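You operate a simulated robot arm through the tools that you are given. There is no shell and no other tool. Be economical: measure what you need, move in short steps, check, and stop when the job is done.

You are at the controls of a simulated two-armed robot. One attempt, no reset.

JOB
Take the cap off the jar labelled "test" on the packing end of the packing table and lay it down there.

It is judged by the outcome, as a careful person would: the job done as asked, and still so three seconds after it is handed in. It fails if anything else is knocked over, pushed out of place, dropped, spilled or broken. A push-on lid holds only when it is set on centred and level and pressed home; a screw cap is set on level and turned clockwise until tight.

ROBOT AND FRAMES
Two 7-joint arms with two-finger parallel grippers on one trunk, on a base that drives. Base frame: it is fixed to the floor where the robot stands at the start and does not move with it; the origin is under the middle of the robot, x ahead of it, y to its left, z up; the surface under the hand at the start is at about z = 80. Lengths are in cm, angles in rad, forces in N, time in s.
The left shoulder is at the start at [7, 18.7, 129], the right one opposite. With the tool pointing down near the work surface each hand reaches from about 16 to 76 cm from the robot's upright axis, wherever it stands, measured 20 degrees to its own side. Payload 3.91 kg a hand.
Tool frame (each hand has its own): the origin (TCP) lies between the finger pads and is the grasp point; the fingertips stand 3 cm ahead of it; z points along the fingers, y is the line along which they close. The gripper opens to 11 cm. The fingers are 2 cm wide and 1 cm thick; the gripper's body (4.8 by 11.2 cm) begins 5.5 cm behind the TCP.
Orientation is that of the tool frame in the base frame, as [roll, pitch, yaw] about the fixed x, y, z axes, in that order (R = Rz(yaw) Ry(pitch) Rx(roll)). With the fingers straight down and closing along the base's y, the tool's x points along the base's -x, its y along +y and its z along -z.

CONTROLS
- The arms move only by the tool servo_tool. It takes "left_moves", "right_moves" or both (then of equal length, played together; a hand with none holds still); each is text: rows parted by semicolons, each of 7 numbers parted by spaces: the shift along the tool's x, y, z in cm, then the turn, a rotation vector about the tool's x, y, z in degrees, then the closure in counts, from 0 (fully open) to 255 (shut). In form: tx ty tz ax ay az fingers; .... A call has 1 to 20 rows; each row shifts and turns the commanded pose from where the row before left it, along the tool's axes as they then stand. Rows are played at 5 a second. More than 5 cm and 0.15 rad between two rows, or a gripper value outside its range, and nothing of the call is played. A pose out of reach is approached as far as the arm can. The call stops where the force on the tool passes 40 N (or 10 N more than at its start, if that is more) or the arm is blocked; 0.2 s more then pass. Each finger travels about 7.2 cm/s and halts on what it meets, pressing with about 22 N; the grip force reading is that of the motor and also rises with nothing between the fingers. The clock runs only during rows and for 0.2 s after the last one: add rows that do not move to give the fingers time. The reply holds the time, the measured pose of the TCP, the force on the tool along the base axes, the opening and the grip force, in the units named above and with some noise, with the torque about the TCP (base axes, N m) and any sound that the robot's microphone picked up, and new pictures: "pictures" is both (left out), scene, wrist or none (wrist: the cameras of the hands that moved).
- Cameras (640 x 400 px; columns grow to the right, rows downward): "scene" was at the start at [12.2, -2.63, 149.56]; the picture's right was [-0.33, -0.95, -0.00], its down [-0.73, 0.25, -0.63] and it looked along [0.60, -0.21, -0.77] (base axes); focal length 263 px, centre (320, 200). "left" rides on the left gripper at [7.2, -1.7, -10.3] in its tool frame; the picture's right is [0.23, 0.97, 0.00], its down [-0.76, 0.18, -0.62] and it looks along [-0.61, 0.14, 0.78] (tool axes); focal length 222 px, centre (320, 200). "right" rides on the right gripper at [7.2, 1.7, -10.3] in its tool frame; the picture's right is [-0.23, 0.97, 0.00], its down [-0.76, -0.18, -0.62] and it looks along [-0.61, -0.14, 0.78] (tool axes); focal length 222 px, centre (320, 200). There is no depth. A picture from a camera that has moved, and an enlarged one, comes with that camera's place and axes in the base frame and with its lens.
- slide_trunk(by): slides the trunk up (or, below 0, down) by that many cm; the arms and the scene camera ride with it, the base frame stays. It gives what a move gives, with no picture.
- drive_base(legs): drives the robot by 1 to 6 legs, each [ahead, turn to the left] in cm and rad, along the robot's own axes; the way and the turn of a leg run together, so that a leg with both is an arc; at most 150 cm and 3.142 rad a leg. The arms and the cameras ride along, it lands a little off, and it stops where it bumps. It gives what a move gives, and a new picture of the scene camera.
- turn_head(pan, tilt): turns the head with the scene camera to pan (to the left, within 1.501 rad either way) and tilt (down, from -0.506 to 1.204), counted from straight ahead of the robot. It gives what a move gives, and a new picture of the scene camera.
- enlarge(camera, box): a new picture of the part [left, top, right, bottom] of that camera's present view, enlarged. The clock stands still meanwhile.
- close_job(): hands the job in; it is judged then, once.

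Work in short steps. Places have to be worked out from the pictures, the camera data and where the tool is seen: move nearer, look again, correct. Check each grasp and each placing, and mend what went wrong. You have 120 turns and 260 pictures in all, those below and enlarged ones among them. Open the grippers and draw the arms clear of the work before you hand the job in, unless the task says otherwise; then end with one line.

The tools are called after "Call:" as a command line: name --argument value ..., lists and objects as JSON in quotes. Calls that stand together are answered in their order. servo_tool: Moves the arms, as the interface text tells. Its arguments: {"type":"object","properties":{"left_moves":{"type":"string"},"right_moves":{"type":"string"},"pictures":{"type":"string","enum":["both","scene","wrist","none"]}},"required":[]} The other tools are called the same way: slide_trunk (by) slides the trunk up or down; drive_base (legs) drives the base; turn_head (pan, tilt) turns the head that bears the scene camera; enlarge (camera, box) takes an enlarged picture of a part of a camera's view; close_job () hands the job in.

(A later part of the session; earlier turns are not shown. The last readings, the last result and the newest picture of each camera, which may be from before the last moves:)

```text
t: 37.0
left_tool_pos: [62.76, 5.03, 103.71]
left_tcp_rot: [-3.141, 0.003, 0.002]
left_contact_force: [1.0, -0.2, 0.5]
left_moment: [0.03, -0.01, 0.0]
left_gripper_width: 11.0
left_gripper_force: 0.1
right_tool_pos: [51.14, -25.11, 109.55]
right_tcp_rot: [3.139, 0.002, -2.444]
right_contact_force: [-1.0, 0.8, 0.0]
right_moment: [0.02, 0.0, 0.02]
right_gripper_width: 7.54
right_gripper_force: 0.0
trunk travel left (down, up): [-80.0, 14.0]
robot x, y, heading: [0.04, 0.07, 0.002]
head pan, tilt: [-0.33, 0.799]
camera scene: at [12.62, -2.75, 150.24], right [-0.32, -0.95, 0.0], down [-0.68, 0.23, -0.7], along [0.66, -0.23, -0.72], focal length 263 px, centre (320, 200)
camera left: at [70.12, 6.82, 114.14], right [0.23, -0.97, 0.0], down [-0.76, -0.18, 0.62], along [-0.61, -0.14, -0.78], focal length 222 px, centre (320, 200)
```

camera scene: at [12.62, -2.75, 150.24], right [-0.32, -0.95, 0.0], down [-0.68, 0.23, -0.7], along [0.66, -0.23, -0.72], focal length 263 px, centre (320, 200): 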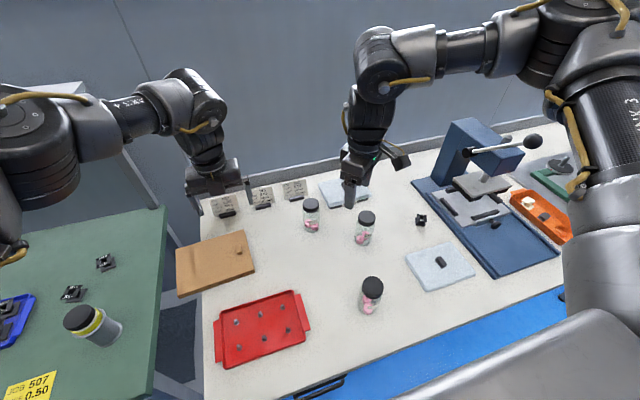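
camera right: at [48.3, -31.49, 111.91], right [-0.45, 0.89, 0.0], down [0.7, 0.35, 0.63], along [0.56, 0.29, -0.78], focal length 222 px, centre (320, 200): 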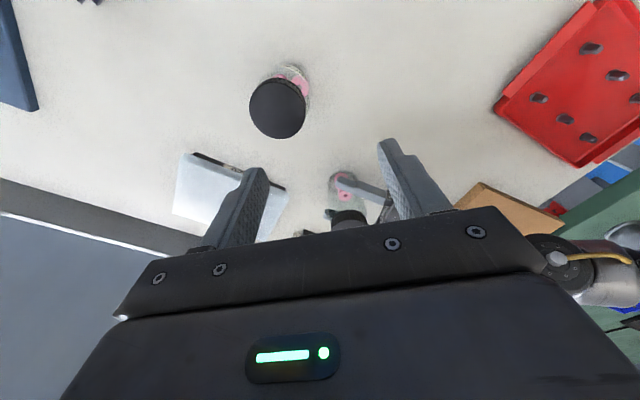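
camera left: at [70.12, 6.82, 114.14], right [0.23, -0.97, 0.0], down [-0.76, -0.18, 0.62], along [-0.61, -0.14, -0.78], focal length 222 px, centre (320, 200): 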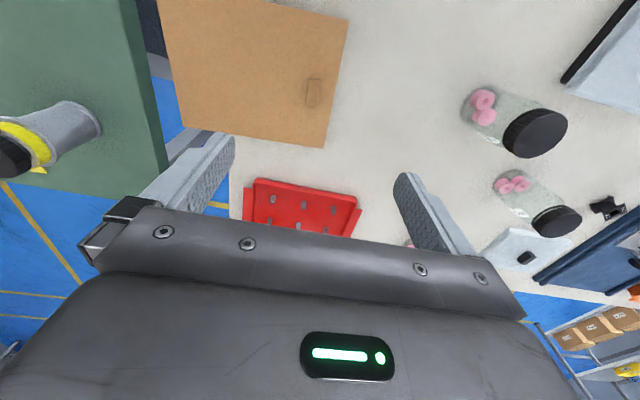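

The 180° yaw works, and the peg is at about (62.9,5.7). I descend to tips z≈85 and look.

Call:
servo_tool --left_moves "0 -0.6 2.6 0 0 0 60;0 0 2.6 0 0 0 100;0 0 2.6 0 0 0 100;0 0 2.6 0 0 0 100;0 0 2.6 0 0 0 100;0 0 2.6 0 0 0 100;0 0 0 0 0 0 100" --pictures "both"

Call:
enlarge --camera "scene" --box '[160, 170, 320, 300]'

```text
t: 38.6
left_tool_pos: [62.8, 5.91, 88.08]
left_tcp_rot: [-3.139, -0.001, -0.001]
left_contact_force: [0.0, -1.1, -0.3]
left_moment: [-0.01, 0.0, 0.0]
left_gripper_width: 6.7
left_gripper_force: 0.1
right_tool_pos: [51.24, -25.17, 109.49]
right_tcp_rot: [3.141, 0.002, -2.445]
right_contact_force: [0.3, 0.4, -0.2]
right_moment: [0.0, -0.03, -0.02]
right_gripper_width: 7.55
right_gripper_force: 0.0
trunk travel left (down, up): [-80.0, 14.0]
robot x, y, heading: [-0.1, 0.11, 0.003]
head pan, tilt: [-0.33, 0.799]
camera scene: at [12.6, -2.72, 150.24], right [-0.32, -0.95, 0.0], down [-0.68, 0.23, -0.7], along [0.66, -0.23, -0.72], focal length 263 px, centre (320, 200)
camera left: at [70.14, 7.46, 98.48], right [0.23, -0.97, 0.0], down [-0.76, -0.18, 0.62], along [-0.61, -0.14, -0.78], focal length 222 px, centre (320, 200)
```

scene: 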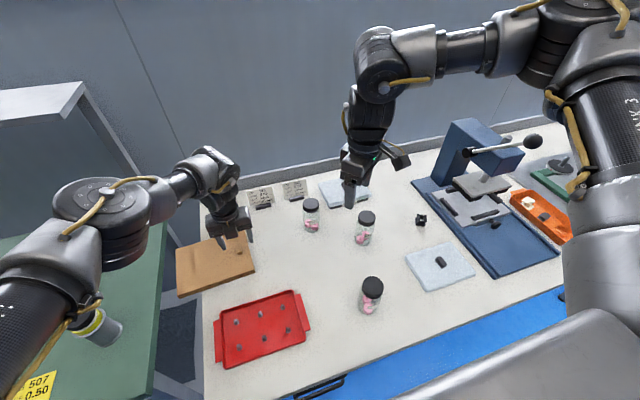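
left: 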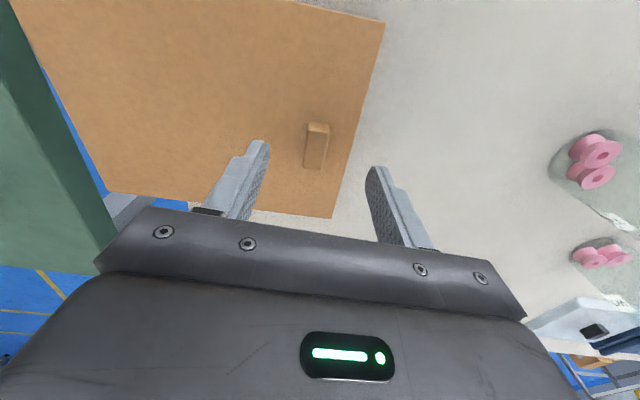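

```text
3.08 times, centred on (240, 235) of scene
camera zoom: at [12.6, -2.72, 150.24], right [-0.32, -0.95, 0.0], down [-0.68, 0.23, -0.7], along [0.66, -0.23, -0.72], focal length 808 px, centre (566, 92)
```

zoom: 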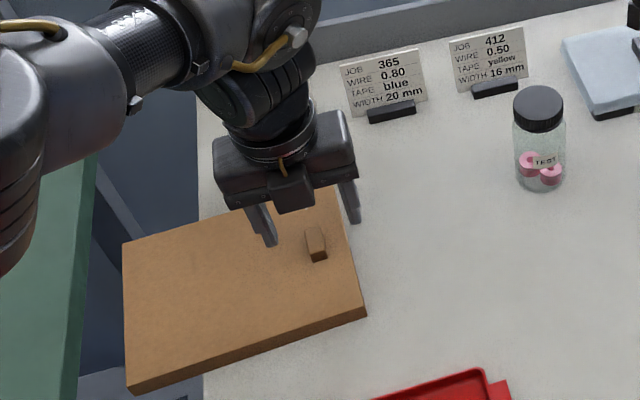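

The peg sits between the fingers. I descend another 2.2 cm and close on it.

Call:
servo_tool --left_moves "0 0 0.8 0 0 0 100;0 0 0.8 0 0 0 100;0 0 0.6 0 0 0 100;0 0 0 0 0 0 140;0 0 0 0 0 0 180;0 0 0 0 0 0 220;0 0 0 0 0 0 255;0 0 0 0 0 0 255;0 0 0 0 0 0 255" --pictures "wrist"

```text
t: 40.6
left_tool_pos: [62.79, 5.73, 86.0]
left_tcp_rot: [3.141, -0.001, 0.0]
left_contact_force: [-0.6, 0.5, -0.6]
left_moment: [0.0, -0.02, 0.02]
left_gripper_width: 1.48
left_gripper_force: 22.3
right_tool_pos: [51.17, -25.1, 109.51]
right_tcp_rot: [3.14, 0.003, -2.443]
right_contact_force: [0.9, 1.2, 0.4]
right_moment: [-0.01, -0.02, 0.02]
right_gripper_width: 7.56
right_gripper_force: 0.1
trunk travel left (down, up): [-80.0, 14.0]
robot x, y, heading: [-0.38, -0.05, -0.002]
head pan, tilt: [-0.33, 0.799]
camera left: at [70.05, 7.32, 96.34], right [0.23, -0.97, 0.0], down [-0.76, -0.18, 0.62], along [-0.61, -0.14, -0.78], focal length 222 px, centre (320, 200)
```

left: 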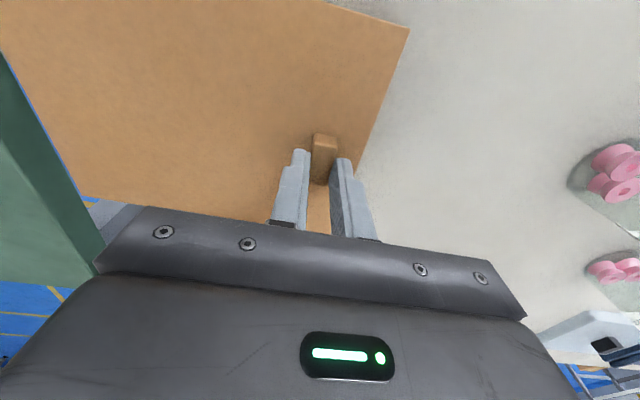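

Peg gripped (1.48 cm). I drag the lid back by (-1.8,-10.1) with a 3.5° clockwise correction.

Call:
servo_tool --left_moves "-0.18 1.01 0 0 0 0.35 255;-0.18 1.01 0 0 0 0.35 255;-0.18 1.01 0 0 0 0.35 255;-0.18 1.01 0 0 0 0.35 255;-0.18 1.01 0 0 0 0.35 255;-0.18 1.01 0 0 0 0.35 255;-0.18 1.01 0 0 0 0.35 255;-0.18 1.01 0 0 0 0.35 255;-0.18 1.01 0 0 0 0.35 255;-0.18 1.01 0 0 0 0.35 255;0 0 0 0 0 0 255" --pictures "none"

Call:
turn_head --pan -0.332 --tilt 0.885

Call:
enlarge --camera "scene" --box '[200, 140, 400, 300]'

```text
t: 43.0
left_tool_pos: [60.09, -3.71, 86.35]
left_tcp_rot: [3.14, 0.002, -0.062]
left_contact_force: [0.3, 0.7, -1.1]
left_moment: [-0.03, 0.03, -0.02]
left_gripper_width: 1.49
left_gripper_force: 21.9
left hand out of reach, approached as far as the arm can: row 9, 10
right_tool_pos: [51.17, -25.09, 109.51]
right_tcp_rot: [3.14, 0.004, -2.442]
right_contact_force: [-0.4, -0.7, 0.4]
right_moment: [0.0, 0.02, -0.03]
right_gripper_width: 7.55
right_gripper_force: 0.0
trunk travel left (down, up): [-80.0, 14.0]
robot x, y, heading: [-0.06, -0.28, -0.002]
head pan, tilt: [-0.33, 0.799]
```

```text
t: 43.7
left_tool_pos: [60.08, -3.68, 86.28]
left_tcp_rot: [3.141, 0.0, -0.062]
left_contact_force: [0.1, -0.1, -0.6]
left_moment: [-0.02, -0.01, 0.0]
left_gripper_width: 1.5
left_gripper_force: 21.8
right_tool_pos: [51.08, -25.0, 109.51]
right_tcp_rot: [3.139, 0.004, -2.444]
right_contact_force: [-0.3, -0.1, -0.2]
right_moment: [0.01, -0.06, -0.03]
right_gripper_width: 7.57
right_gripper_force: 0.1
trunk travel left (down, up): [-80.0, 14.0]
robot x, y, heading: [0.04, 0.02, -0.001]
head pan, tilt: [-0.332, 0.885]
camera scene: at [12.23, -2.62, 149.57], right [-0.33, -0.95, 0.0], down [-0.73, 0.25, -0.63], along [0.6, -0.21, -0.77], focal length 263 px, centre (320, 200)
```

scene: 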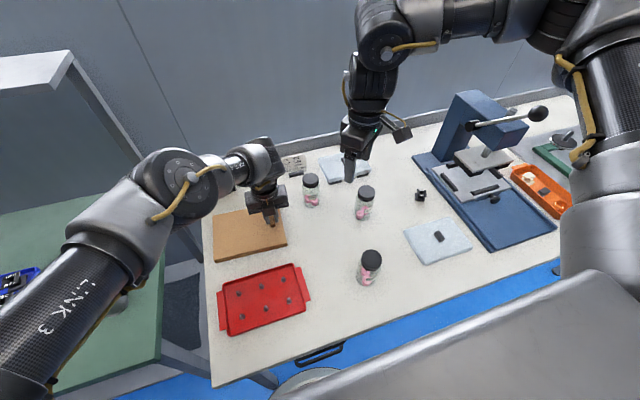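

```text
2.50 times, centred on (300, 220) of scene
camera zoom: at [12.23, -2.62, 149.57], right [-0.33, -0.95, 0.0], down [-0.73, 0.25, -0.63], along [0.6, -0.21, -0.77], focal length 656 px, centre (370, 150)
```

zoom: 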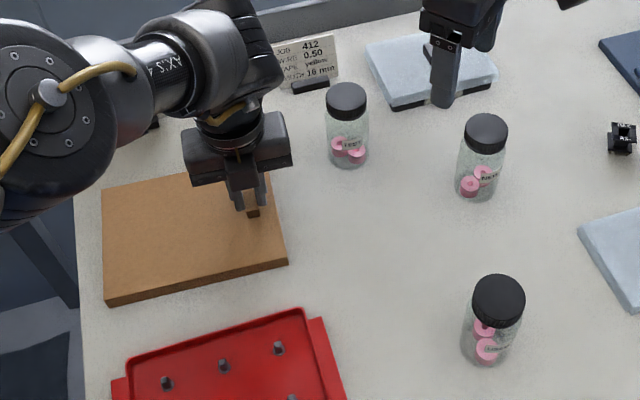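

The lid is nearly back, but it's now over-rotated clockwise by about 3° compared with the initial picture (bottom-edge slope). I rotate it back and nudge it 0.4 cm to −y.

Call:
servo_tool --left_moves "0 0 0 0 0 -1.5 255;0 0 0 0 0 -1.5 255;0 0.2 0 0 0 0 255;0 0.2 0 0 0 0 255;0 0 0 0 0 0 255" --pictures "none"

Call:
enlarge --camera "scene" --box '[200, 140, 400, 300]'

```text
t: 44.9
left_tool_pos: [60.09, -3.81, 86.23]
left_tcp_rot: [3.14, 0.0, -0.007]
left_contact_force: [-0.6, -0.9, 0.3]
left_moment: [0.0, 0.04, -0.02]
left_gripper_width: 1.48
left_gripper_force: 22.1
left hand out of reach, approached as far as the arm can: row 4
right_tool_pos: [51.07, -25.12, 109.54]
right_tcp_rot: [3.141, 0.003, -2.443]
right_contact_force: [0.0, 0.1, 0.1]
right_moment: [0.02, -0.03, -0.01]
right_gripper_width: 7.57
right_gripper_force: 0.1
trunk travel left (down, up): [-80.0, 14.0]
robot x, y, heading: [0.06, -0.09, -0.002]
head pan, tilt: [-0.332, 0.885]
```

```text
2.50 times, centred on (300, 220) of scene
camera zoom: at [12.22, -2.62, 149.56], right [-0.33, -0.95, 0.0], down [-0.73, 0.25, -0.63], along [0.6, -0.21, -0.77], focal length 656 px, centre (370, 150)
```

zoom: 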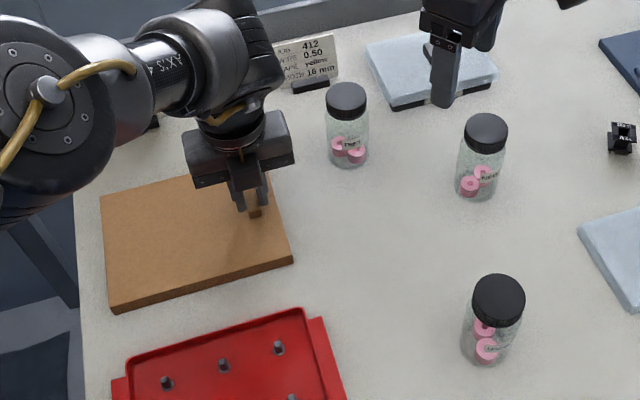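

Within about 0.6 cm now. One last nudge of (-0.5,-0.3).

Call:
servo_tool --left_moves "-0.25 0 0 0 0 0 255;-0.3 0 0 0 0 0 255;0 0.15 0 0 0 0 255;0 0.15 0 0 0 0 255;0 0 0 0 0 0 255" --pictures "none"

Call:
enlarge --camera "scene" --box '[200, 140, 400, 300]'

```text
t: 46.1
left_tool_pos: [59.45, -3.99, 86.32]
left_tcp_rot: [-3.14, -0.001, -0.006]
left_contact_force: [-0.6, 0.4, -0.6]
left_moment: [-0.05, 0.01, -0.01]
left_gripper_width: 1.48
left_gripper_force: 21.5
right_tool_pos: [51.15, -25.03, 109.56]
right_tcp_rot: [3.139, 0.006, -2.444]
right_contact_force: [0.4, -0.1, 0.4]
right_moment: [-0.01, -0.02, -0.02]
right_gripper_width: 7.52
right_gripper_force: 0.1
trunk travel left (down, up): [-80.0, 14.0]
robot x, y, heading: [0.08, 0.23, -0.001]
head pan, tilt: [-0.332, 0.885]
```

```text
2.50 times, centred on (300, 220) of scene
camera zoom: at [12.21, -2.62, 149.56], right [-0.33, -0.95, 0.0], down [-0.73, 0.25, -0.63], along [0.6, -0.21, -0.77], focal length 656 px, centre (370, 150)
```

zoom: 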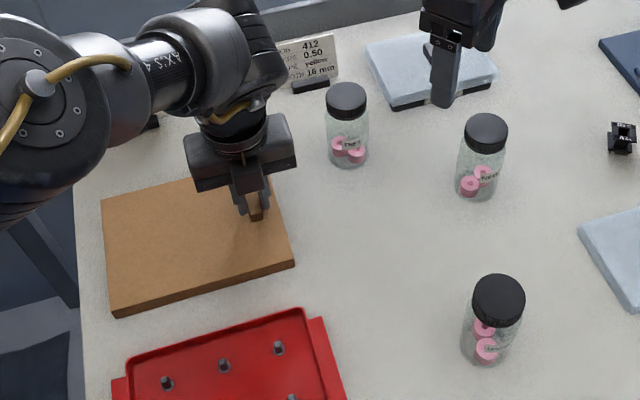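

The lid is back to within about 2 px of its original place. I release the peg and lift straight up.

Call:
servo_tool --left_moves "0 0 0 0 0 0 200;0 0 0 0 0 0 140;0 0 0 0 0 0 100;0 0 0 0 0 0 60;0 0 -3 0 0 0 60;0 0 -4 0 0 0 0;0 0 -4 0 0 0 0;0 0 -4 0 0 0 0;0 0 -4 0 0 0 0;0 0 0 0 0 0 0" --pictures "none"

Call:
enlarge --camera "scene" --box '[200, 140, 400, 300]'

```text
t: 48.3
left_tool_pos: [59.66, -3.76, 105.29]
left_tcp_rot: [3.14, 0.0, -0.009]
left_contact_force: [0.1, 0.5, 0.0]
left_moment: [0.04, 0.02, 0.0]
left_gripper_width: 11.0
left_gripper_force: 0.0
right_tool_pos: [51.11, -25.13, 109.5]
right_tcp_rot: [3.141, 0.004, -2.443]
right_contact_force: [0.6, 0.3, -0.1]
right_moment: [-0.03, -0.02, 0.03]
right_gripper_width: 7.57
right_gripper_force: 0.0
trunk travel left (down, up): [-80.0, 14.0]
robot x, y, heading: [0.03, -0.08, -0.006]
head pan, tilt: [-0.332, 0.885]
```

```text
2.50 times, centred on (300, 220) of scene
camera zoom: at [12.26, -2.64, 149.56], right [-0.33, -0.95, 0.0], down [-0.73, 0.25, -0.63], along [0.6, -0.21, -0.77], focal length 656 px, centre (370, 150)
```

zoom: 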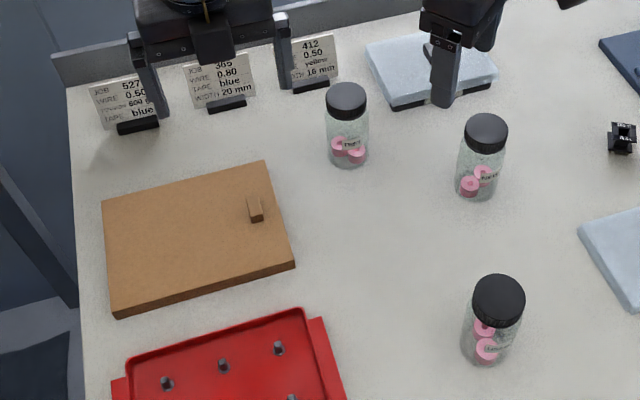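

Board, cards and jars all match the initial picture. Next I reposition the left hand for a front approach, heading -22° through the free lane between the lid and the NEW jar: move back, yaw, tip to 17° down.

Call:
servo_tool --left_moves "-2.6 -1.9 -2.2 0 0 0 0;-2.6 -1.9 -2.2 0 0 0 0;-2.6 -1.9 -2.2 0 0 0 0;0 0 0 0 0 7.4 0;0 0 0 0 0 7.4 0;0 0 0 0 0 7.4 0;0 0 0 0 8.1 0 0;0 0 0 0 8.1 0 0;0 0 0 0 8.1 0 0;0 0 0 0 8.1 0 0;0 0 0 0 8.1 0 0;0 0 0 0 8.1 0 0;0 0 0 0 8.1 0 0;0 0 0 0 8.1 0 0;0 0 0 0 8.2 0 0;0 0 0 0 0 0 0" --pictures "both"

```text
t: 51.7
left_tool_pos: [53.68, 2.96, 111.73]
left_tcp_rot: [3.13, -1.272, -0.386]
left_contact_force: [1.1, 0.7, -0.9]
left_moment: [0.0, 0.0, -0.05]
left_gripper_width: 11.0
left_gripper_force: 0.0
left hand out of reach, approached as far as the arm can: row 15
right_tool_pos: [51.29, -24.72, 109.63]
right_tcp_rot: [-3.14, 0.0, -2.441]
right_contact_force: [-0.2, 0.3, -0.3]
right_moment: [-0.03, 0.01, 0.01]
right_gripper_width: 7.52
right_gripper_force: 0.1
trunk travel left (down, up): [-80.0, 14.0]
robot x, y, heading: [0.18, -0.39, -0.0]
head pan, tilt: [-0.332, 0.885]
camera scene: at [12.45, -2.2, 149.55], right [-0.32, -0.95, 0.0], down [-0.73, 0.25, -0.63], along [0.6, -0.21, -0.77], focal length 263 px, centre (320, 200)
camera left: at [47.25, 7.58, 121.8], right [-0.31, -0.92, 0.22], down [-0.83, 0.15, -0.54], along [0.47, -0.35, -0.81], focal length 222 px, centre (320, 200)
```

scene: 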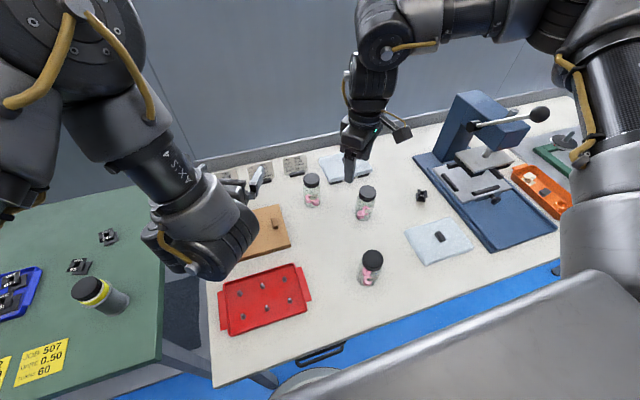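
left: 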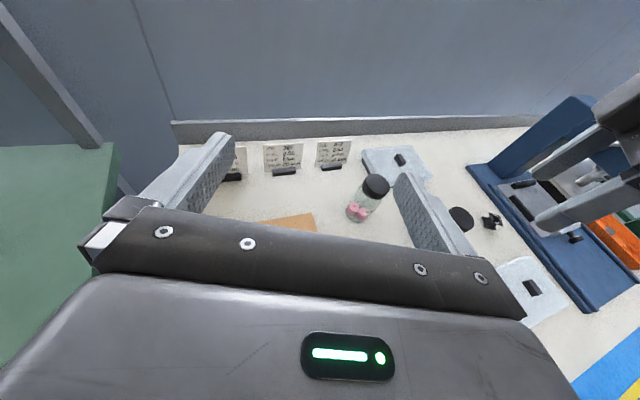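

Left staged. Now I test the right hand's reach over the cap at this trunk height: yaw it to the stroke centre, then translate over (66,-17.9) at z≈104.

Call:
servo_tool --right_moves "0 0 0 0 0 7.75 80;0 0 0 0 0 7.75 80;0 0 0 0 0 7.75 80;0 0 0 0 0 7.75 80;0 0 0 0 0 7.75 80;0 0 0 0 0 7.75 80;0 0 0 0 0 7.75 80;0 0 0 0 0 7.75 80;-2.2 2.38 1.1 0 0 0 80;-2.2 2.38 1.1 0 0 0 80;-2.2 2.38 1.1 0 0 0 80;-2.2 2.38 1.1 0 0 0 80;-2.2 2.38 1.1 0 0 0 80;0 0 0 0 0 0 80" --pictures "both"

```text
t: 54.7
left_tool_pos: [53.52, 2.63, 111.83]
left_tcp_rot: [3.141, -1.27, -0.396]
left_contact_force: [0.0, 0.8, -0.1]
left_moment: [0.0, -0.03, -0.01]
left_gripper_width: 11.0
left_gripper_force: 0.0
right_tool_pos: [57.1, -30.86, 108.7]
right_tcp_rot: [3.137, 0.001, 2.758]
right_contact_force: [0.6, -0.1, 0.0]
right_moment: [0.01, -0.01, -0.01]
right_gripper_width: 7.54
right_gripper_force: 0.0
right hand out of reach, approached as far as the arm can: row 7, 8, 9, 10, 11, 12, 13
trunk travel left (down, up): [-80.0, 14.0]
robot x, y, heading: [0.34, 0.06, -0.001]
head pan, tilt: [-0.332, 0.885]
camera scene: at [12.23, -2.64, 149.56], right [-0.33, -0.95, 0.0], down [-0.73, 0.25, -0.63], along [0.6, -0.21, -0.77], focal length 263 px, centre (320, 200)
camera right: at [50.98, -26.59, 118.96], right [0.58, 0.82, 0.01], down [0.64, -0.45, 0.62], along [0.51, -0.35, -0.78], focal length 222 px, centre (320, 200)
```

scene: 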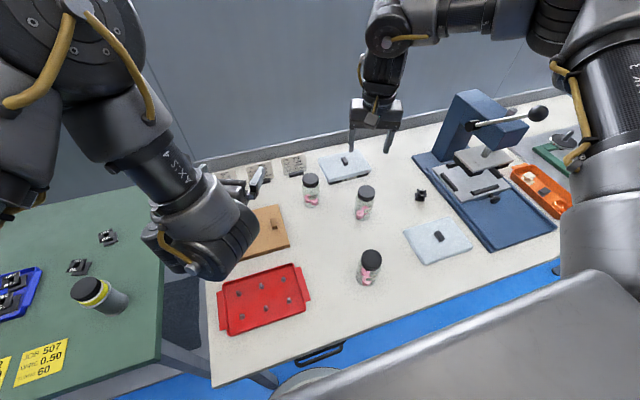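
right: 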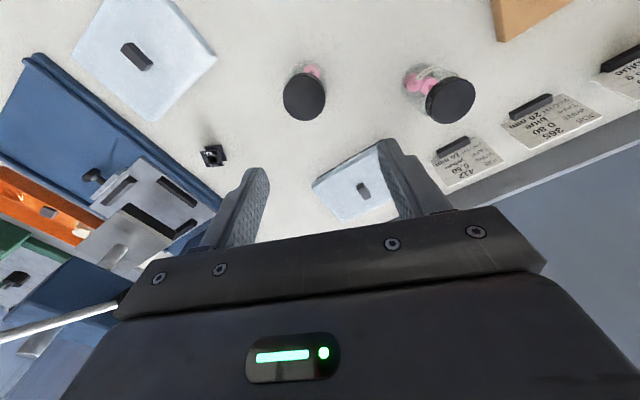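

The wrist is too high relative to the shoulder, so I raise the trunk 10 cm. That lets the right arm work lower relative to its shoulder.

Call:
slide_trunk --by 10

Call:
servo_tool --right_moves "0 0 3.6 0 0 0 80;0 0 3.6 0 0 0 80;0 0 3.7 0 0 0 80;0 0 3.7 0 0 0 80;-0.68 3.08 0 0 0 0 80;-0.68 3.08 0 0 0 0 80;-0.68 3.08 0 0 0 0 80;-0.68 3.08 0 0 0 0 80;-0.68 3.08 0 0 0 0 80;0 0 0 0 0 0 80" --pictures "both"

```text
t: 56.0
left_tool_pos: [53.51, 2.64, 121.89]
left_tcp_rot: [3.141, -1.27, -0.395]
left_contact_force: [-0.1, 0.6, -0.9]
left_moment: [-0.03, 0.0, 0.04]
left_gripper_width: 10.99
left_gripper_force: 0.0
right_tool_pos: [57.18, -30.76, 118.68]
right_tcp_rot: [3.135, 0.001, 2.758]
right_contact_force: [0.5, 0.6, 0.1]
right_moment: [-0.02, 0.02, 0.0]
right_gripper_width: 7.56
right_gripper_force: 0.1
trunk travel left (down, up): [-90.0, 4.0]
robot x, y, heading: [0.11, -0.05, -0.004]
head pan, tilt: [-0.332, 0.885]
```

```text
t: 58.2
left_tool_pos: [53.48, 2.5, 121.9]
left_tcp_rot: [3.141, -1.272, -0.399]
left_contact_force: [-0.4, 0.4, 0.8]
left_moment: [0.0, 0.01, -0.02]
left_gripper_width: 10.97
left_gripper_force: 0.1
right_tool_pos: [55.5, -30.86, 114.61]
right_tcp_rot: [3.134, 0.002, 2.756]
right_contact_force: [-0.2, 0.4, -0.1]
right_moment: [-0.03, -0.01, 0.02]
right_gripper_width: 7.54
right_gripper_force: 0.0
right hand out of reach, approached as far as the arm can: row 1, 2, 3, 4, 5, 6, 7, 8, 9
trunk travel left (down, up): [-90.0, 4.0]
robot x, y, heading: [-0.21, 0.19, 0.002]
head pan, tilt: [-0.332, 0.885]
camera scene: at [12.22, -2.69, 159.56], right [-0.33, -0.95, 0.0], down [-0.73, 0.25, -0.63], along [0.6, -0.21, -0.77], focal length 263 px, centre (320, 200)
camera right: at [49.34, -26.6, 124.94], right [0.58, 0.82, 0.01], down [0.64, -0.45, 0.62], along [0.51, -0.35, -0.78], focal length 222 px, centre (320, 200)
```

scene: 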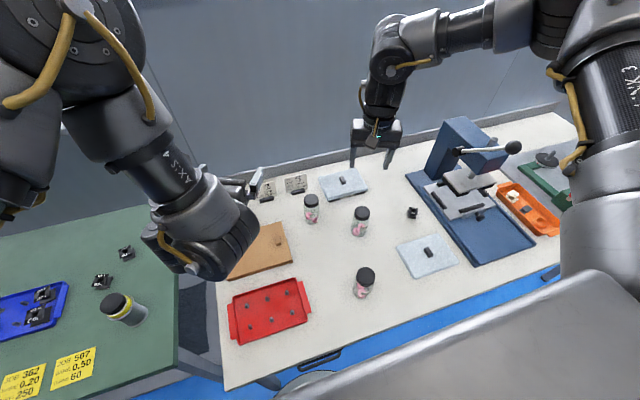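
right: 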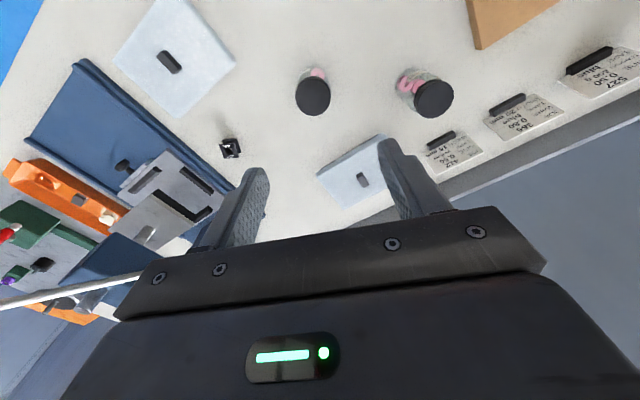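

The right arm's elbow has drifted into a poor configuration at a joint limit. I return it toward its starting pose so it can unwind.

Call:
servo_tool --right_moves "1.32 -2.7 -1.75 0 0 0 80;1.32 -2.7 -1.75 0 0 0 80;1.32 -2.7 -1.75 0 0 0 80;1.32 -2.7 -1.75 0 0 0 80;1.32 -2.7 -1.75 0 0 0 80;1.32 -2.7 -1.75 0 0 0 80;1.32 -2.7 -1.75 0 0 0 80;1.32 -2.7 -1.75 0 0 0 80;0 0 0 0 0 -7.3 80;0 0 0 0 0 -7.3 80;0 0 0 0 0 -7.3 80;0 0 0 0 0 0 80" --pictures "scene"

```text
t: 60.8
left_tool_pos: [53.42, 2.69, 121.8]
left_tcp_rot: [-3.141, -1.27, -0.395]
left_contact_force: [-0.1, -0.1, 0.4]
left_moment: [0.02, -0.03, 0.01]
left_gripper_width: 11.0
left_gripper_force: 0.1
right_tool_pos: [37.88, -46.91, 128.57]
right_tcp_rot: [3.137, 0.004, -3.141]
right_contact_force: [0.2, -0.6, 0.8]
right_moment: [0.0, 0.0, 0.0]
right_gripper_width: 7.57
right_gripper_force: 0.0
trunk travel left (down, up): [-90.0, 4.0]
robot x, y, heading: [-0.18, -0.13, 0.005]
head pan, tilt: [-0.332, 0.885]
camera scene: at [12.22, -2.64, 159.56], right [-0.33, -0.95, 0.0], down [-0.73, 0.25, -0.63], along [0.6, -0.21, -0.77], focal length 263 px, centre (320, 200)
```

scene: 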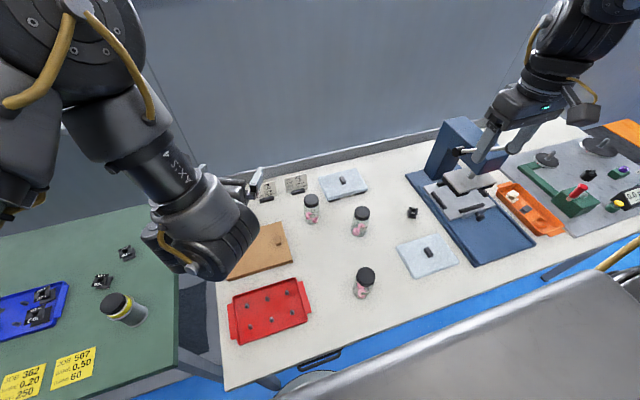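

The arm is unwound. This time I descend first, then move toward the jar low relative to the shoulder.

Call:
servo_tool --right_moves "0 0 4 0 0 0 80;0 0 4 0 0 0 80;0 0 4 0 0 0 80;0 0 4 0 0 0 80;0 0 4 0 0 0 80;0 0 4 0 0 0 80;-2 2.07 0 0 0 0 80;-2 2.07 0 0 0 0 80;-2 2.07 0 0 0 0 80;-2 2.07 0 0 0 0 80;-2 2.07 0 0 0 0 80;-2 2.07 0 0 0 0 80;-2 2.07 0 0 0 0 80;-2 2.07 0 0 0 0 80;0 0 0 0 0 0 80" --pictures "scene"

```text
t: 64.0
left_tool_pos: [53.56, 2.68, 121.81]
left_tcp_rot: [3.139, -1.27, -0.396]
left_contact_force: [-0.8, -0.5, 0.3]
left_moment: [-0.01, 0.02, -0.01]
left_gripper_width: 10.97
left_gripper_force: 0.1
right_tool_pos: [51.63, -32.77, 107.92]
right_tcp_rot: [3.136, 0.006, 3.141]
right_contact_force: [0.5, -0.1, 0.3]
right_moment: [0.0, 0.05, -0.02]
right_gripper_width: 7.52
right_gripper_force: 0.1
right hand out of reach, approached as far as the arm can: row 12, 13, 14
trunk travel left (down, up): [-90.0, 4.0]
robot x, y, heading: [-0.21, 0.01, -0.003]
head pan, tilt: [-0.332, 0.885]
camera scene: at [12.24, -2.6, 159.56], right [-0.33, -0.95, 0.0], down [-0.73, 0.25, -0.63], along [0.6, -0.21, -0.77], focal length 263 px, centre (320, 200)
```

scene: 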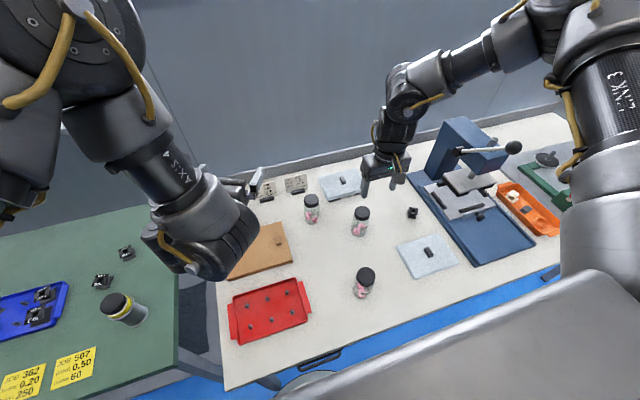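

Rot 0 seems to be what limits it; the left arm reached this far with its wrist yawed outward (~100°). I mirror that on the right: back off, yaw the right hand −100°, then try again.

Call:
servo_tool --right_moves "2 -2.07 0 0 0 0 80;2 -2.07 0 0 0 0 80;2 -2.07 0 0 0 0 80;2 -2.07 0 0 0 0 80;2 -2.07 0 0 0 0 80;2 -2.07 0 0 0 0 80;0 0 0 0 0 8.4 80;0 0 0 0 0 8.4 80;0 0 0 0 0 8.4 80;0 0 0 0 0 8.4 80;0 0 0 0 0 8.4 80;0 0 0 0 0 8.4 80;0 0 0 0 0 8.4 80;0 0 0 0 0 8.4 80;0 0 0 0 0 8.4 80;0 0 0 0 0 8.4 80;0 0 0 0 0 8.4 80;0 0 0 0 0 8.4 80;0 0 0 0 0 0 80" --pictures "scene"

```text
t: 67.3
left_tool_pos: [53.41, 3.04, 121.96]
left_tcp_rot: [3.132, -1.271, -0.385]
left_contact_force: [-0.8, 0.8, -1.1]
left_moment: [-0.06, -0.02, -0.02]
left_gripper_width: 11.0
left_gripper_force: 0.0
right_tool_pos: [40.24, -64.51, 109.2]
right_tcp_rot: [3.14, -0.02, 1.799]
right_contact_force: [-0.9, 0.0, 0.5]
right_moment: [0.0, -0.03, 0.0]
right_gripper_width: 7.56
right_gripper_force: 0.1
right hand out of reach, approached as far as the arm can: row 10, 11, 12, 13, 14, 15, 16
trunk travel left (down, up): [-90.0, 4.0]
robot x, y, heading: [0.06, 0.02, 0.005]
head pan, tilt: [-0.332, 0.885]
stopped in row 16 (right hand): the force on the tool passed its limit at 86 N (the readings are from after the stop); the commanded pose is now the measured one
camera scene: at [12.24, -2.16, 159.58], right [-0.32, -0.95, 0.0], down [-0.73, 0.25, -0.63], along [0.6, -0.21, -0.77], focal length 263 px, centre (320, 200)
```

scene: 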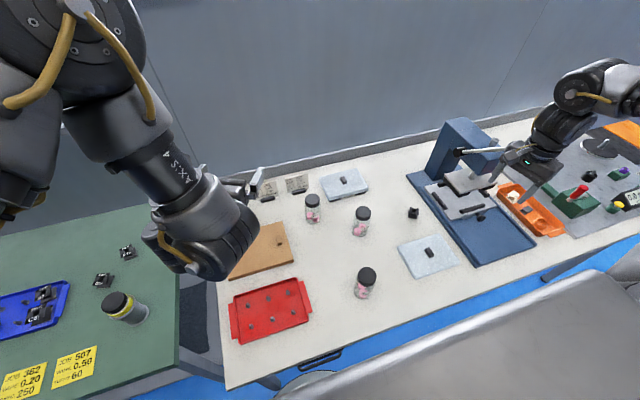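

The hand swung away sideways (out-of-reach fallback) and touched something, perhaps the press lever. Checking closely.

Call:
enlarge --camera "scene" --box '[400, 80, 640, 270]'

Call:
enlarge --camera "right" --box '[0, 0, 640, 400]'

```text
2.11 times, centred on (520, 175) of scene
camera zoom: at [12.24, -2.16, 159.58], right [-0.32, -0.95, 0.0], down [-0.73, 0.25, -0.63], along [0.6, -0.21, -0.77], focal length 553 px, centre (-101, 253)
```

zoom: 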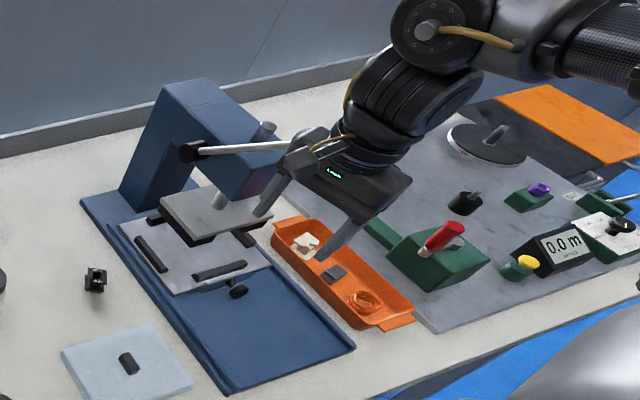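

```text
1.00 times, centred on (320, 200) of right (not enlarged: the box is as wide or as high as the picture)
camera zoom: at [40.22, -57.24, 119.6], right [1.0, 0.0, 0.0], down [0.0, -0.79, 0.61], along [0.0, -0.61, -0.79], focal length 222 px, centre (320, 200)
```

zoom: 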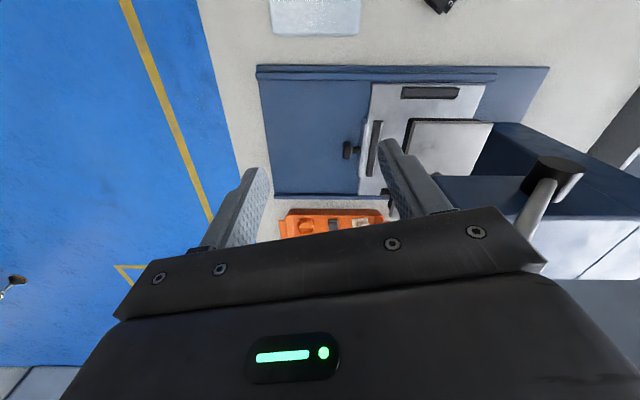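

Everything looks unmoved; the gripper only touches the lever. I ease away (−x), then up and back toward the start area, undoing the yaw.

Call:
servo_tool --right_moves "0.45 -1.95 0 0 0 0 80;0.45 -1.95 0 0 0 0 80;0.2 -1 -3 0 0 0 80;0 0 -4 0 0 0 80;0 0 -4 0 0 0 80;0 0 0 0 0 -8 80;0 0 0 0 0 -8 80;0 0 0 0 0 -8 80;0 0 0 0 0 -8 80;0 0 0 0 0 -8 80;0 0 0 0 0 -8 80;0 0 0 0 0 -8 80;0 0 0 0 0 -8 80;0 0 0 0 0 -8 80;0 0 0 0 0 -5 80;0 0 0 0 0 0 80" --pictures "scene"

Call:
enlarge --camera "scene" --box '[400, 80, 640, 270]'

```text
t: 70.7
left_tool_pos: [53.34, 2.61, 121.86]
left_tcp_rot: [-3.141, -1.271, -0.397]
left_contact_force: [-1.1, 0.2, -0.3]
left_moment: [0.02, 0.0, 0.01]
left_gripper_width: 11.0
left_gripper_force: 0.2
right_tool_pos: [35.11, -65.2, 119.89]
right_tcp_rot: [3.119, -0.005, -3.139]
right_contact_force: [-0.1, 0.0, 0.4]
right_moment: [-0.01, 0.01, -0.01]
right_gripper_width: 7.54
right_gripper_force: 0.1
trunk travel left (down, up): [-90.0, 4.0]
robot x, y, heading: [-0.05, -0.17, 0.0]
head pan, tilt: [-0.332, 0.885]
camera scene: at [12.21, -2.66, 159.56], right [-0.32, -0.95, 0.0], down [-0.73, 0.25, -0.63], along [0.6, -0.21, -0.77], focal length 263 px, centre (320, 200)
```

scene: 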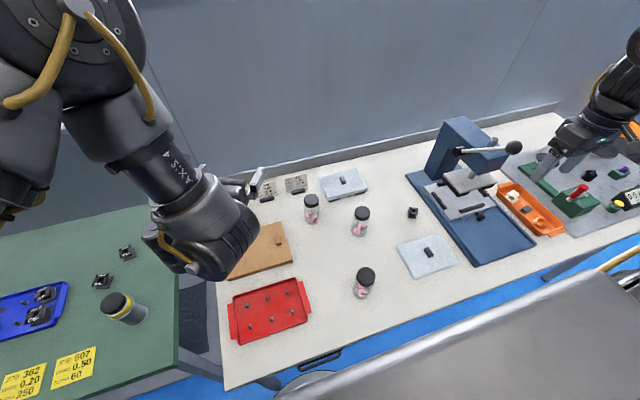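

```text
2.11 times, centred on (520, 175) of scene
camera zoom: at [12.21, -2.66, 159.56], right [-0.32, -0.95, 0.0], down [-0.73, 0.25, -0.63], along [0.6, -0.21, -0.77], focal length 553 px, centre (-101, 253)
```

zoom: 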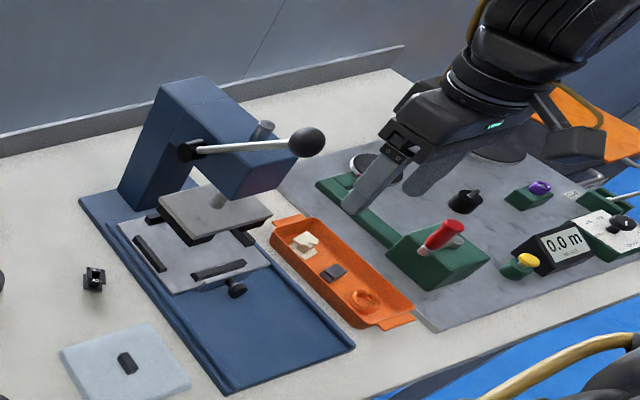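

The press is untouched. I try a different route: bring the right hand inward close to the body first, then extend radially toward the jar.

Call:
servo_tool --right_moves "-0.4 4 -1.5 0 0 0 80;-0.4 4 -1.5 0 0 0 80;-0.4 4 -1.5 0 0 0 80;-0.4 4 -1.5 0 0 0 80;0 4 0 0 0 0 80;0 4 0 0 0 0 80;0 4 0 0 0 0 80;0 4 0 0 0 0 80;0 4 0 0 0 0 80;0 4 0 0 0 0 80;0 4 0 0 0 0 80;0 3 0 0 0 0 80;0 0 0 0 0 0 80" --pictures "scene"

```text
t: 73.5
left_tool_pos: [53.42, 2.7, 121.86]
left_tcp_rot: [-3.139, -1.27, -0.398]
left_contact_force: [0.1, 0.3, 1.5]
left_moment: [-0.03, 0.0, 0.03]
left_gripper_width: 10.99
left_gripper_force: 0.1
right_tool_pos: [42.28, -28.32, 128.17]
right_tcp_rot: [3.117, -0.003, -3.139]
right_contact_force: [-0.6, -0.4, -0.9]
right_moment: [-0.01, -0.01, -0.02]
right_gripper_width: 7.58
right_gripper_force: 0.1
right hand out of reach, approached as far as the arm can: row 9, 10, 11, 12
trunk travel left (down, up): [-90.0, 4.0]
robot x, y, heading: [-0.39, -0.23, 0.002]
head pan, tilt: [-0.332, 0.885]
camera scene: at [12.14, -2.7, 159.57], right [-0.32, -0.95, 0.0], down [-0.73, 0.25, -0.63], along [0.6, -0.2, -0.77], focal length 263 px, centre (320, 200)
```

scene: 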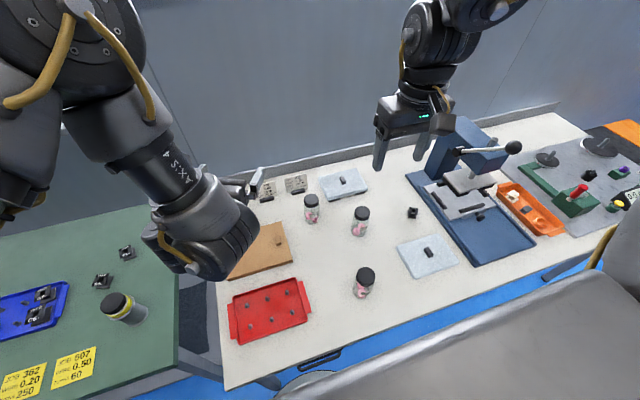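

The inward limit sits at y≈−28 again. Negative yaw failed too, so the wrist roll may be the limit. I yaw +90° here and try inward again.

Call:
servo_tool --right_moves "0 0 0 0 0 -8.5 80;0 0 0 0 0 -8.5 80;0 0 0 0 0 -8.5 80;0 0 0 0 0 -8.5 80;0 0 0 0 0 -8.5 80;0 0 0 0 0 -8.5 80;0 0 0 0 0 -8.5 80;0 0 0 0 0 -8.5 80;0 0 0 0 0 -8.5 80;0 0 0 0 0 -8.5 80;0 0 0 0 0 -5 80;-3 0 0 0 0 0 80;-3 0 0 0 0 0 80;-3 0 0 0 0 0 80;0 0 0 0 0 0 80" --pictures "scene"

```text
t: 76.7
left_tool_pos: [53.34, 2.82, 121.97]
left_tcp_rot: [-3.14, -1.273, -0.399]
left_contact_force: [0.1, 0.5, 0.9]
left_moment: [-0.01, 0.01, 0.03]
left_gripper_width: 11.01
left_gripper_force: 0.0
right_tool_pos: [41.81, -19.95, 128.47]
right_tcp_rot: [3.141, 0.029, -1.574]
right_contact_force: [-0.3, 0.4, 0.0]
right_moment: [0.0, -0.01, -0.05]
right_gripper_width: 7.56
right_gripper_force: 0.0
right hand out of reach, approached as far as the arm can: row 14
trunk travel left (down, up): [-90.0, 4.0]
robot x, y, heading: [0.11, 0.14, -0.0]
head pan, tilt: [-0.332, 0.885]
camera scene: at [12.05, -2.68, 159.58], right [-0.33, -0.95, 0.0], down [-0.73, 0.25, -0.63], along [0.6, -0.21, -0.77], focal length 263 px, centre (320, 200)
```

scene: 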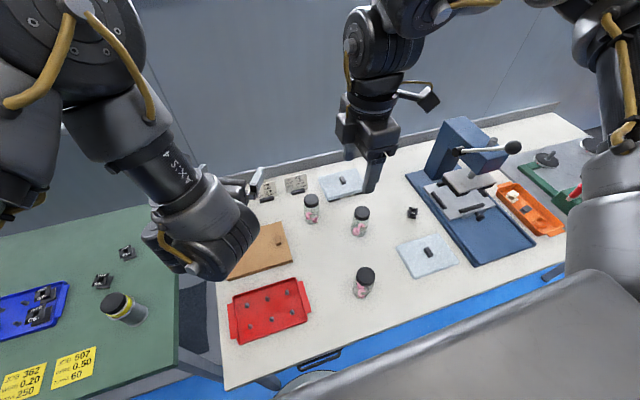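

Yawing +90° helps a lot (y −20 reached). I extend outward and down toward a point above the cap with this yaw.

Call:
servo_tool --right_moves "0 0 3 0 0 0 80;0 0 3 0 0 0 80;-0.2 -2.4 2 0 0 0 80;-0.2 -2.4 2 0 0 0 80;-0.2 -2.4 2 0 0 0 80;-0.2 -2.4 2 0 0 0 80;-0.2 -2.4 2 0 0 0 80;-0.2 -2.4 2 0 0 0 80;-0.2 -2.4 2 0 0 0 80;-0.2 -2.4 2 0 0 0 80;-0.2 -2.4 2 0 0 0 80;-0.2 -2.4 0 0 0 0 80;0 0 0 0 0 0 80" --pictures "scene"

```text
t: 79.5
left_tool_pos: [53.34, 2.62, 121.88]
left_tcp_rot: [3.139, -1.273, -0.393]
left_contact_force: [-0.2, -0.4, -0.3]
left_moment: [-0.03, 0.01, -0.05]
left_gripper_width: 11.01
left_gripper_force: 0.1
right_tool_pos: [55.7, -31.93, 112.68]
right_tcp_rot: [3.14, 0.026, -1.571]
right_contact_force: [0.3, 0.2, -0.1]
right_moment: [0.0, 0.0, 0.02]
right_gripper_width: 7.53
right_gripper_force: 0.0
right hand out of reach, approached as far as the arm can: row 3, 4, 5, 6, 7, 8, 9, 10, 11, 12
trunk travel left (down, up): [-90.0, 4.0]
robot x, y, heading: [0.16, -0.07, 0.0]
head pan, tilt: [-0.332, 0.885]
camera scene: at [12.2, -2.58, 159.57], right [-0.32, -0.95, 0.0], down [-0.73, 0.25, -0.63], along [0.6, -0.21, -0.77], focal length 263 px, centre (320, 200)
```

scene: 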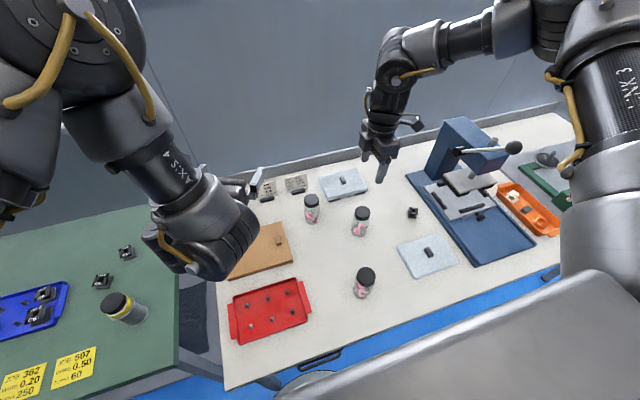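

The right arm's inward swing is the limit, so turning the robot left puts the jar into the right arm's natural region. Hands are high and clear, so I turn 0.33 rad in place.

Call:
drive_base --legs '[[0, 0.33]]'

```text
t: 81.0
left_tool_pos: [49.68, 19.76, 121.94]
left_tcp_rot: [-3.14, -1.271, -0.067]
left_contact_force: [-1.3, -0.3, -0.3]
left_moment: [0.02, -0.02, 0.0]
left_gripper_width: 11.02
left_gripper_force: 0.0
right_tool_pos: [63.07, -12.2, 112.69]
right_tcp_rot: [3.141, 0.025, -1.24]
right_contact_force: [-0.5, 0.2, 0.7]
right_moment: [0.03, 0.03, 0.0]
right_gripper_width: 7.56
right_gripper_force: 0.1
trunk travel left (down, up): [-90.0, 4.0]
robot x, y, heading: [-0.02, -0.14, 0.334]
head pan, tilt: [-0.332, 0.885]
camera scene: at [12.37, 1.33, 159.56], right [0.0, -1.0, 0.0], down [-0.77, 0.0, -0.63], along [0.63, 0.0, -0.77], focal length 263 px, centre (320, 200)
```

scene: 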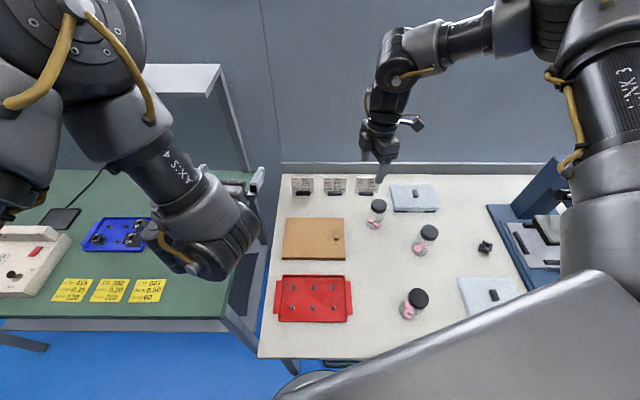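

Turned cleanly; nothing disturbed. I move the right hand over the cap at z≈104 and view it from its wrist.

Call:
servo_tool --right_moves "2.1 -0.3 2.9 0 0 0 80;2.1 -0.3 2.9 0 0 0 80;2.1 -0.3 2.9 0 0 0 80;0 0 0 0 0 0 80;0 0 0 0 0 0 80" --pictures "both"

```text
t: 82.2
left_tool_pos: [49.64, 19.95, 121.91]
left_tcp_rot: [3.139, -1.271, -0.063]
left_contact_force: [0.2, -0.5, 0.0]
left_moment: [-0.01, 0.0, 0.0]
left_gripper_width: 11.0
left_gripper_force: 0.0
right_tool_pos: [64.18, -19.37, 106.03]
right_tcp_rot: [3.14, 0.028, -1.239]
right_contact_force: [-0.2, -0.1, 0.5]
right_moment: [-0.04, 0.0, 0.02]
right_gripper_width: 7.53
right_gripper_force: 0.1
right hand out of reach, approached as far as the arm can: row 1, 2, 3
trunk travel left (down, up): [-90.0, 4.0]
robot x, y, heading: [-0.4, 0.15, 0.33]
head pan, tilt: [-0.332, 0.885]
camera scene: at [12.37, 1.49, 159.56], right [0.0, -1.0, 0.0], down [-0.77, 0.0, -0.63], along [0.63, 0.0, -0.77], focal length 263 px, centre (320, 200)
camera right: at [65.08, -27.02, 116.11], right [-0.99, -0.1, 0.01], down [-0.07, 0.76, 0.64], along [-0.07, 0.64, -0.77], focal length 222 px, centre (320, 200)
```

scene: 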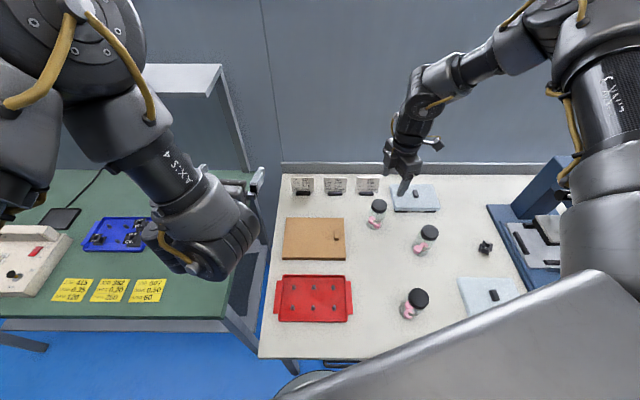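
right: 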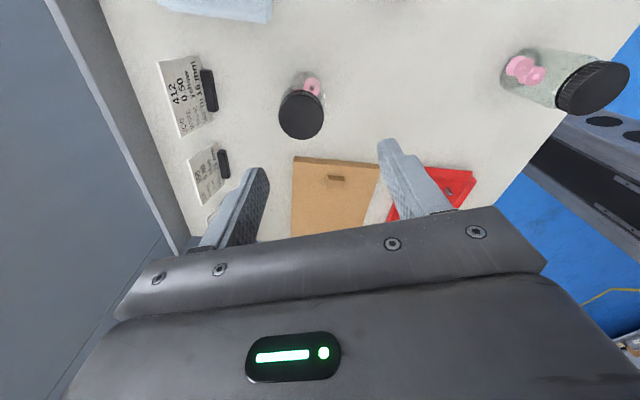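

Lower relative heights seem worse for this arm, and a lower trunk also helps the left hand. I raise the right hand 17 cm, then lower the trunk 18 cm.

Call:
servo_tool --right_moves "0 0 -4 0 0 0 80;0 0 -4 0 0 0 80;0 0 -4 0 0 0 80;0 0 -4 0 0 0 80;0 0 -1.5 0 0 0 80;0 0 0 0 0 0 80" --pictures "none"

Call:
slide_trunk --by -18

Call:
servo_tool --right_moves "0 0 0 0 0 0 80" --pictures "both"

```text
t: 83.6
left_tool_pos: [49.69, 20.0, 121.81]
left_tcp_rot: [3.14, -1.27, -0.063]
left_contact_force: [0.1, 0.1, -1.1]
left_moment: [-0.01, -0.01, 0.03]
left_gripper_width: 10.99
left_gripper_force: 0.0
right_tool_pos: [64.66, -19.83, 123.32]
right_tcp_rot: [3.141, 0.025, -1.24]
right_contact_force: [-0.4, 0.3, 0.7]
right_moment: [-0.01, -0.03, -0.03]
right_gripper_width: 7.58
right_gripper_force: 0.1
trunk travel left (down, up): [-90.0, 4.0]
robot x, y, heading: [-0.02, -0.33, 0.332]
head pan, tilt: [-0.332, 0.885]
```

```text
t: 85.6
left_tool_pos: [49.59, 19.93, 103.89]
left_tcp_rot: [3.141, -1.27, -0.062]
left_contact_force: [0.8, -0.3, -0.4]
left_moment: [-0.02, 0.0, 0.01]
left_gripper_width: 11.01
left_gripper_force: 0.0
right_tool_pos: [64.54, -19.79, 105.32]
right_tcp_rot: [3.14, 0.028, -1.239]
right_contact_force: [-0.7, 0.0, 0.7]
right_moment: [-0.02, -0.02, -0.02]
right_gripper_width: 7.55
right_gripper_force: 0.1
trunk travel left (down, up): [-72.0, 22.0]
robot x, y, heading: [0.12, -0.5, 0.336]
head pan, tilt: [-0.332, 0.885]
```

```text
t: 86.0
left_tool_pos: [49.53, 20.12, 103.86]
left_tcp_rot: [3.14, -1.272, -0.062]
left_contact_force: [-0.2, -0.8, 1.1]
left_moment: [-0.01, -0.02, 0.04]
left_gripper_width: 10.99
left_gripper_force: 0.0
right_tool_pos: [64.7, -19.63, 105.22]
right_tcp_rot: [3.14, 0.026, -1.238]
right_contact_force: [-0.3, -0.1, 0.9]
right_moment: [0.0, 0.01, -0.01]
right_gripper_width: 7.55
right_gripper_force: 0.0
trunk travel left (down, up): [-72.0, 22.0]
robot x, y, heading: [-0.14, -0.18, 0.336]
head pan, tilt: [-0.332, 0.885]
camera scene: at [12.36, 1.51, 141.56], right [0.0, -1.0, 0.0], down [-0.77, 0.0, -0.63], along [0.63, 0.0, -0.77], focal length 263 px, centre (320, 200)
camera right: at [65.46, -27.37, 115.34], right [-0.99, -0.1, 0.01], down [-0.07, 0.76, 0.64], along [-0.07, 0.64, -0.77], focal length 222 px, centre (320, 200)
```

scene: 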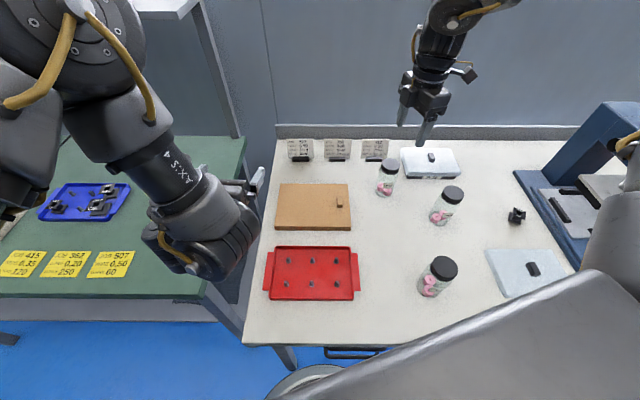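
right: 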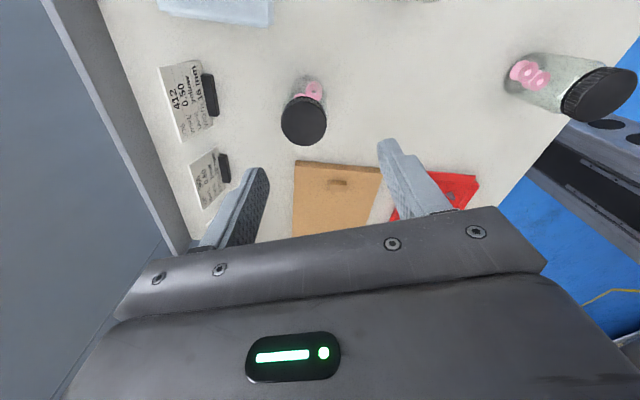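

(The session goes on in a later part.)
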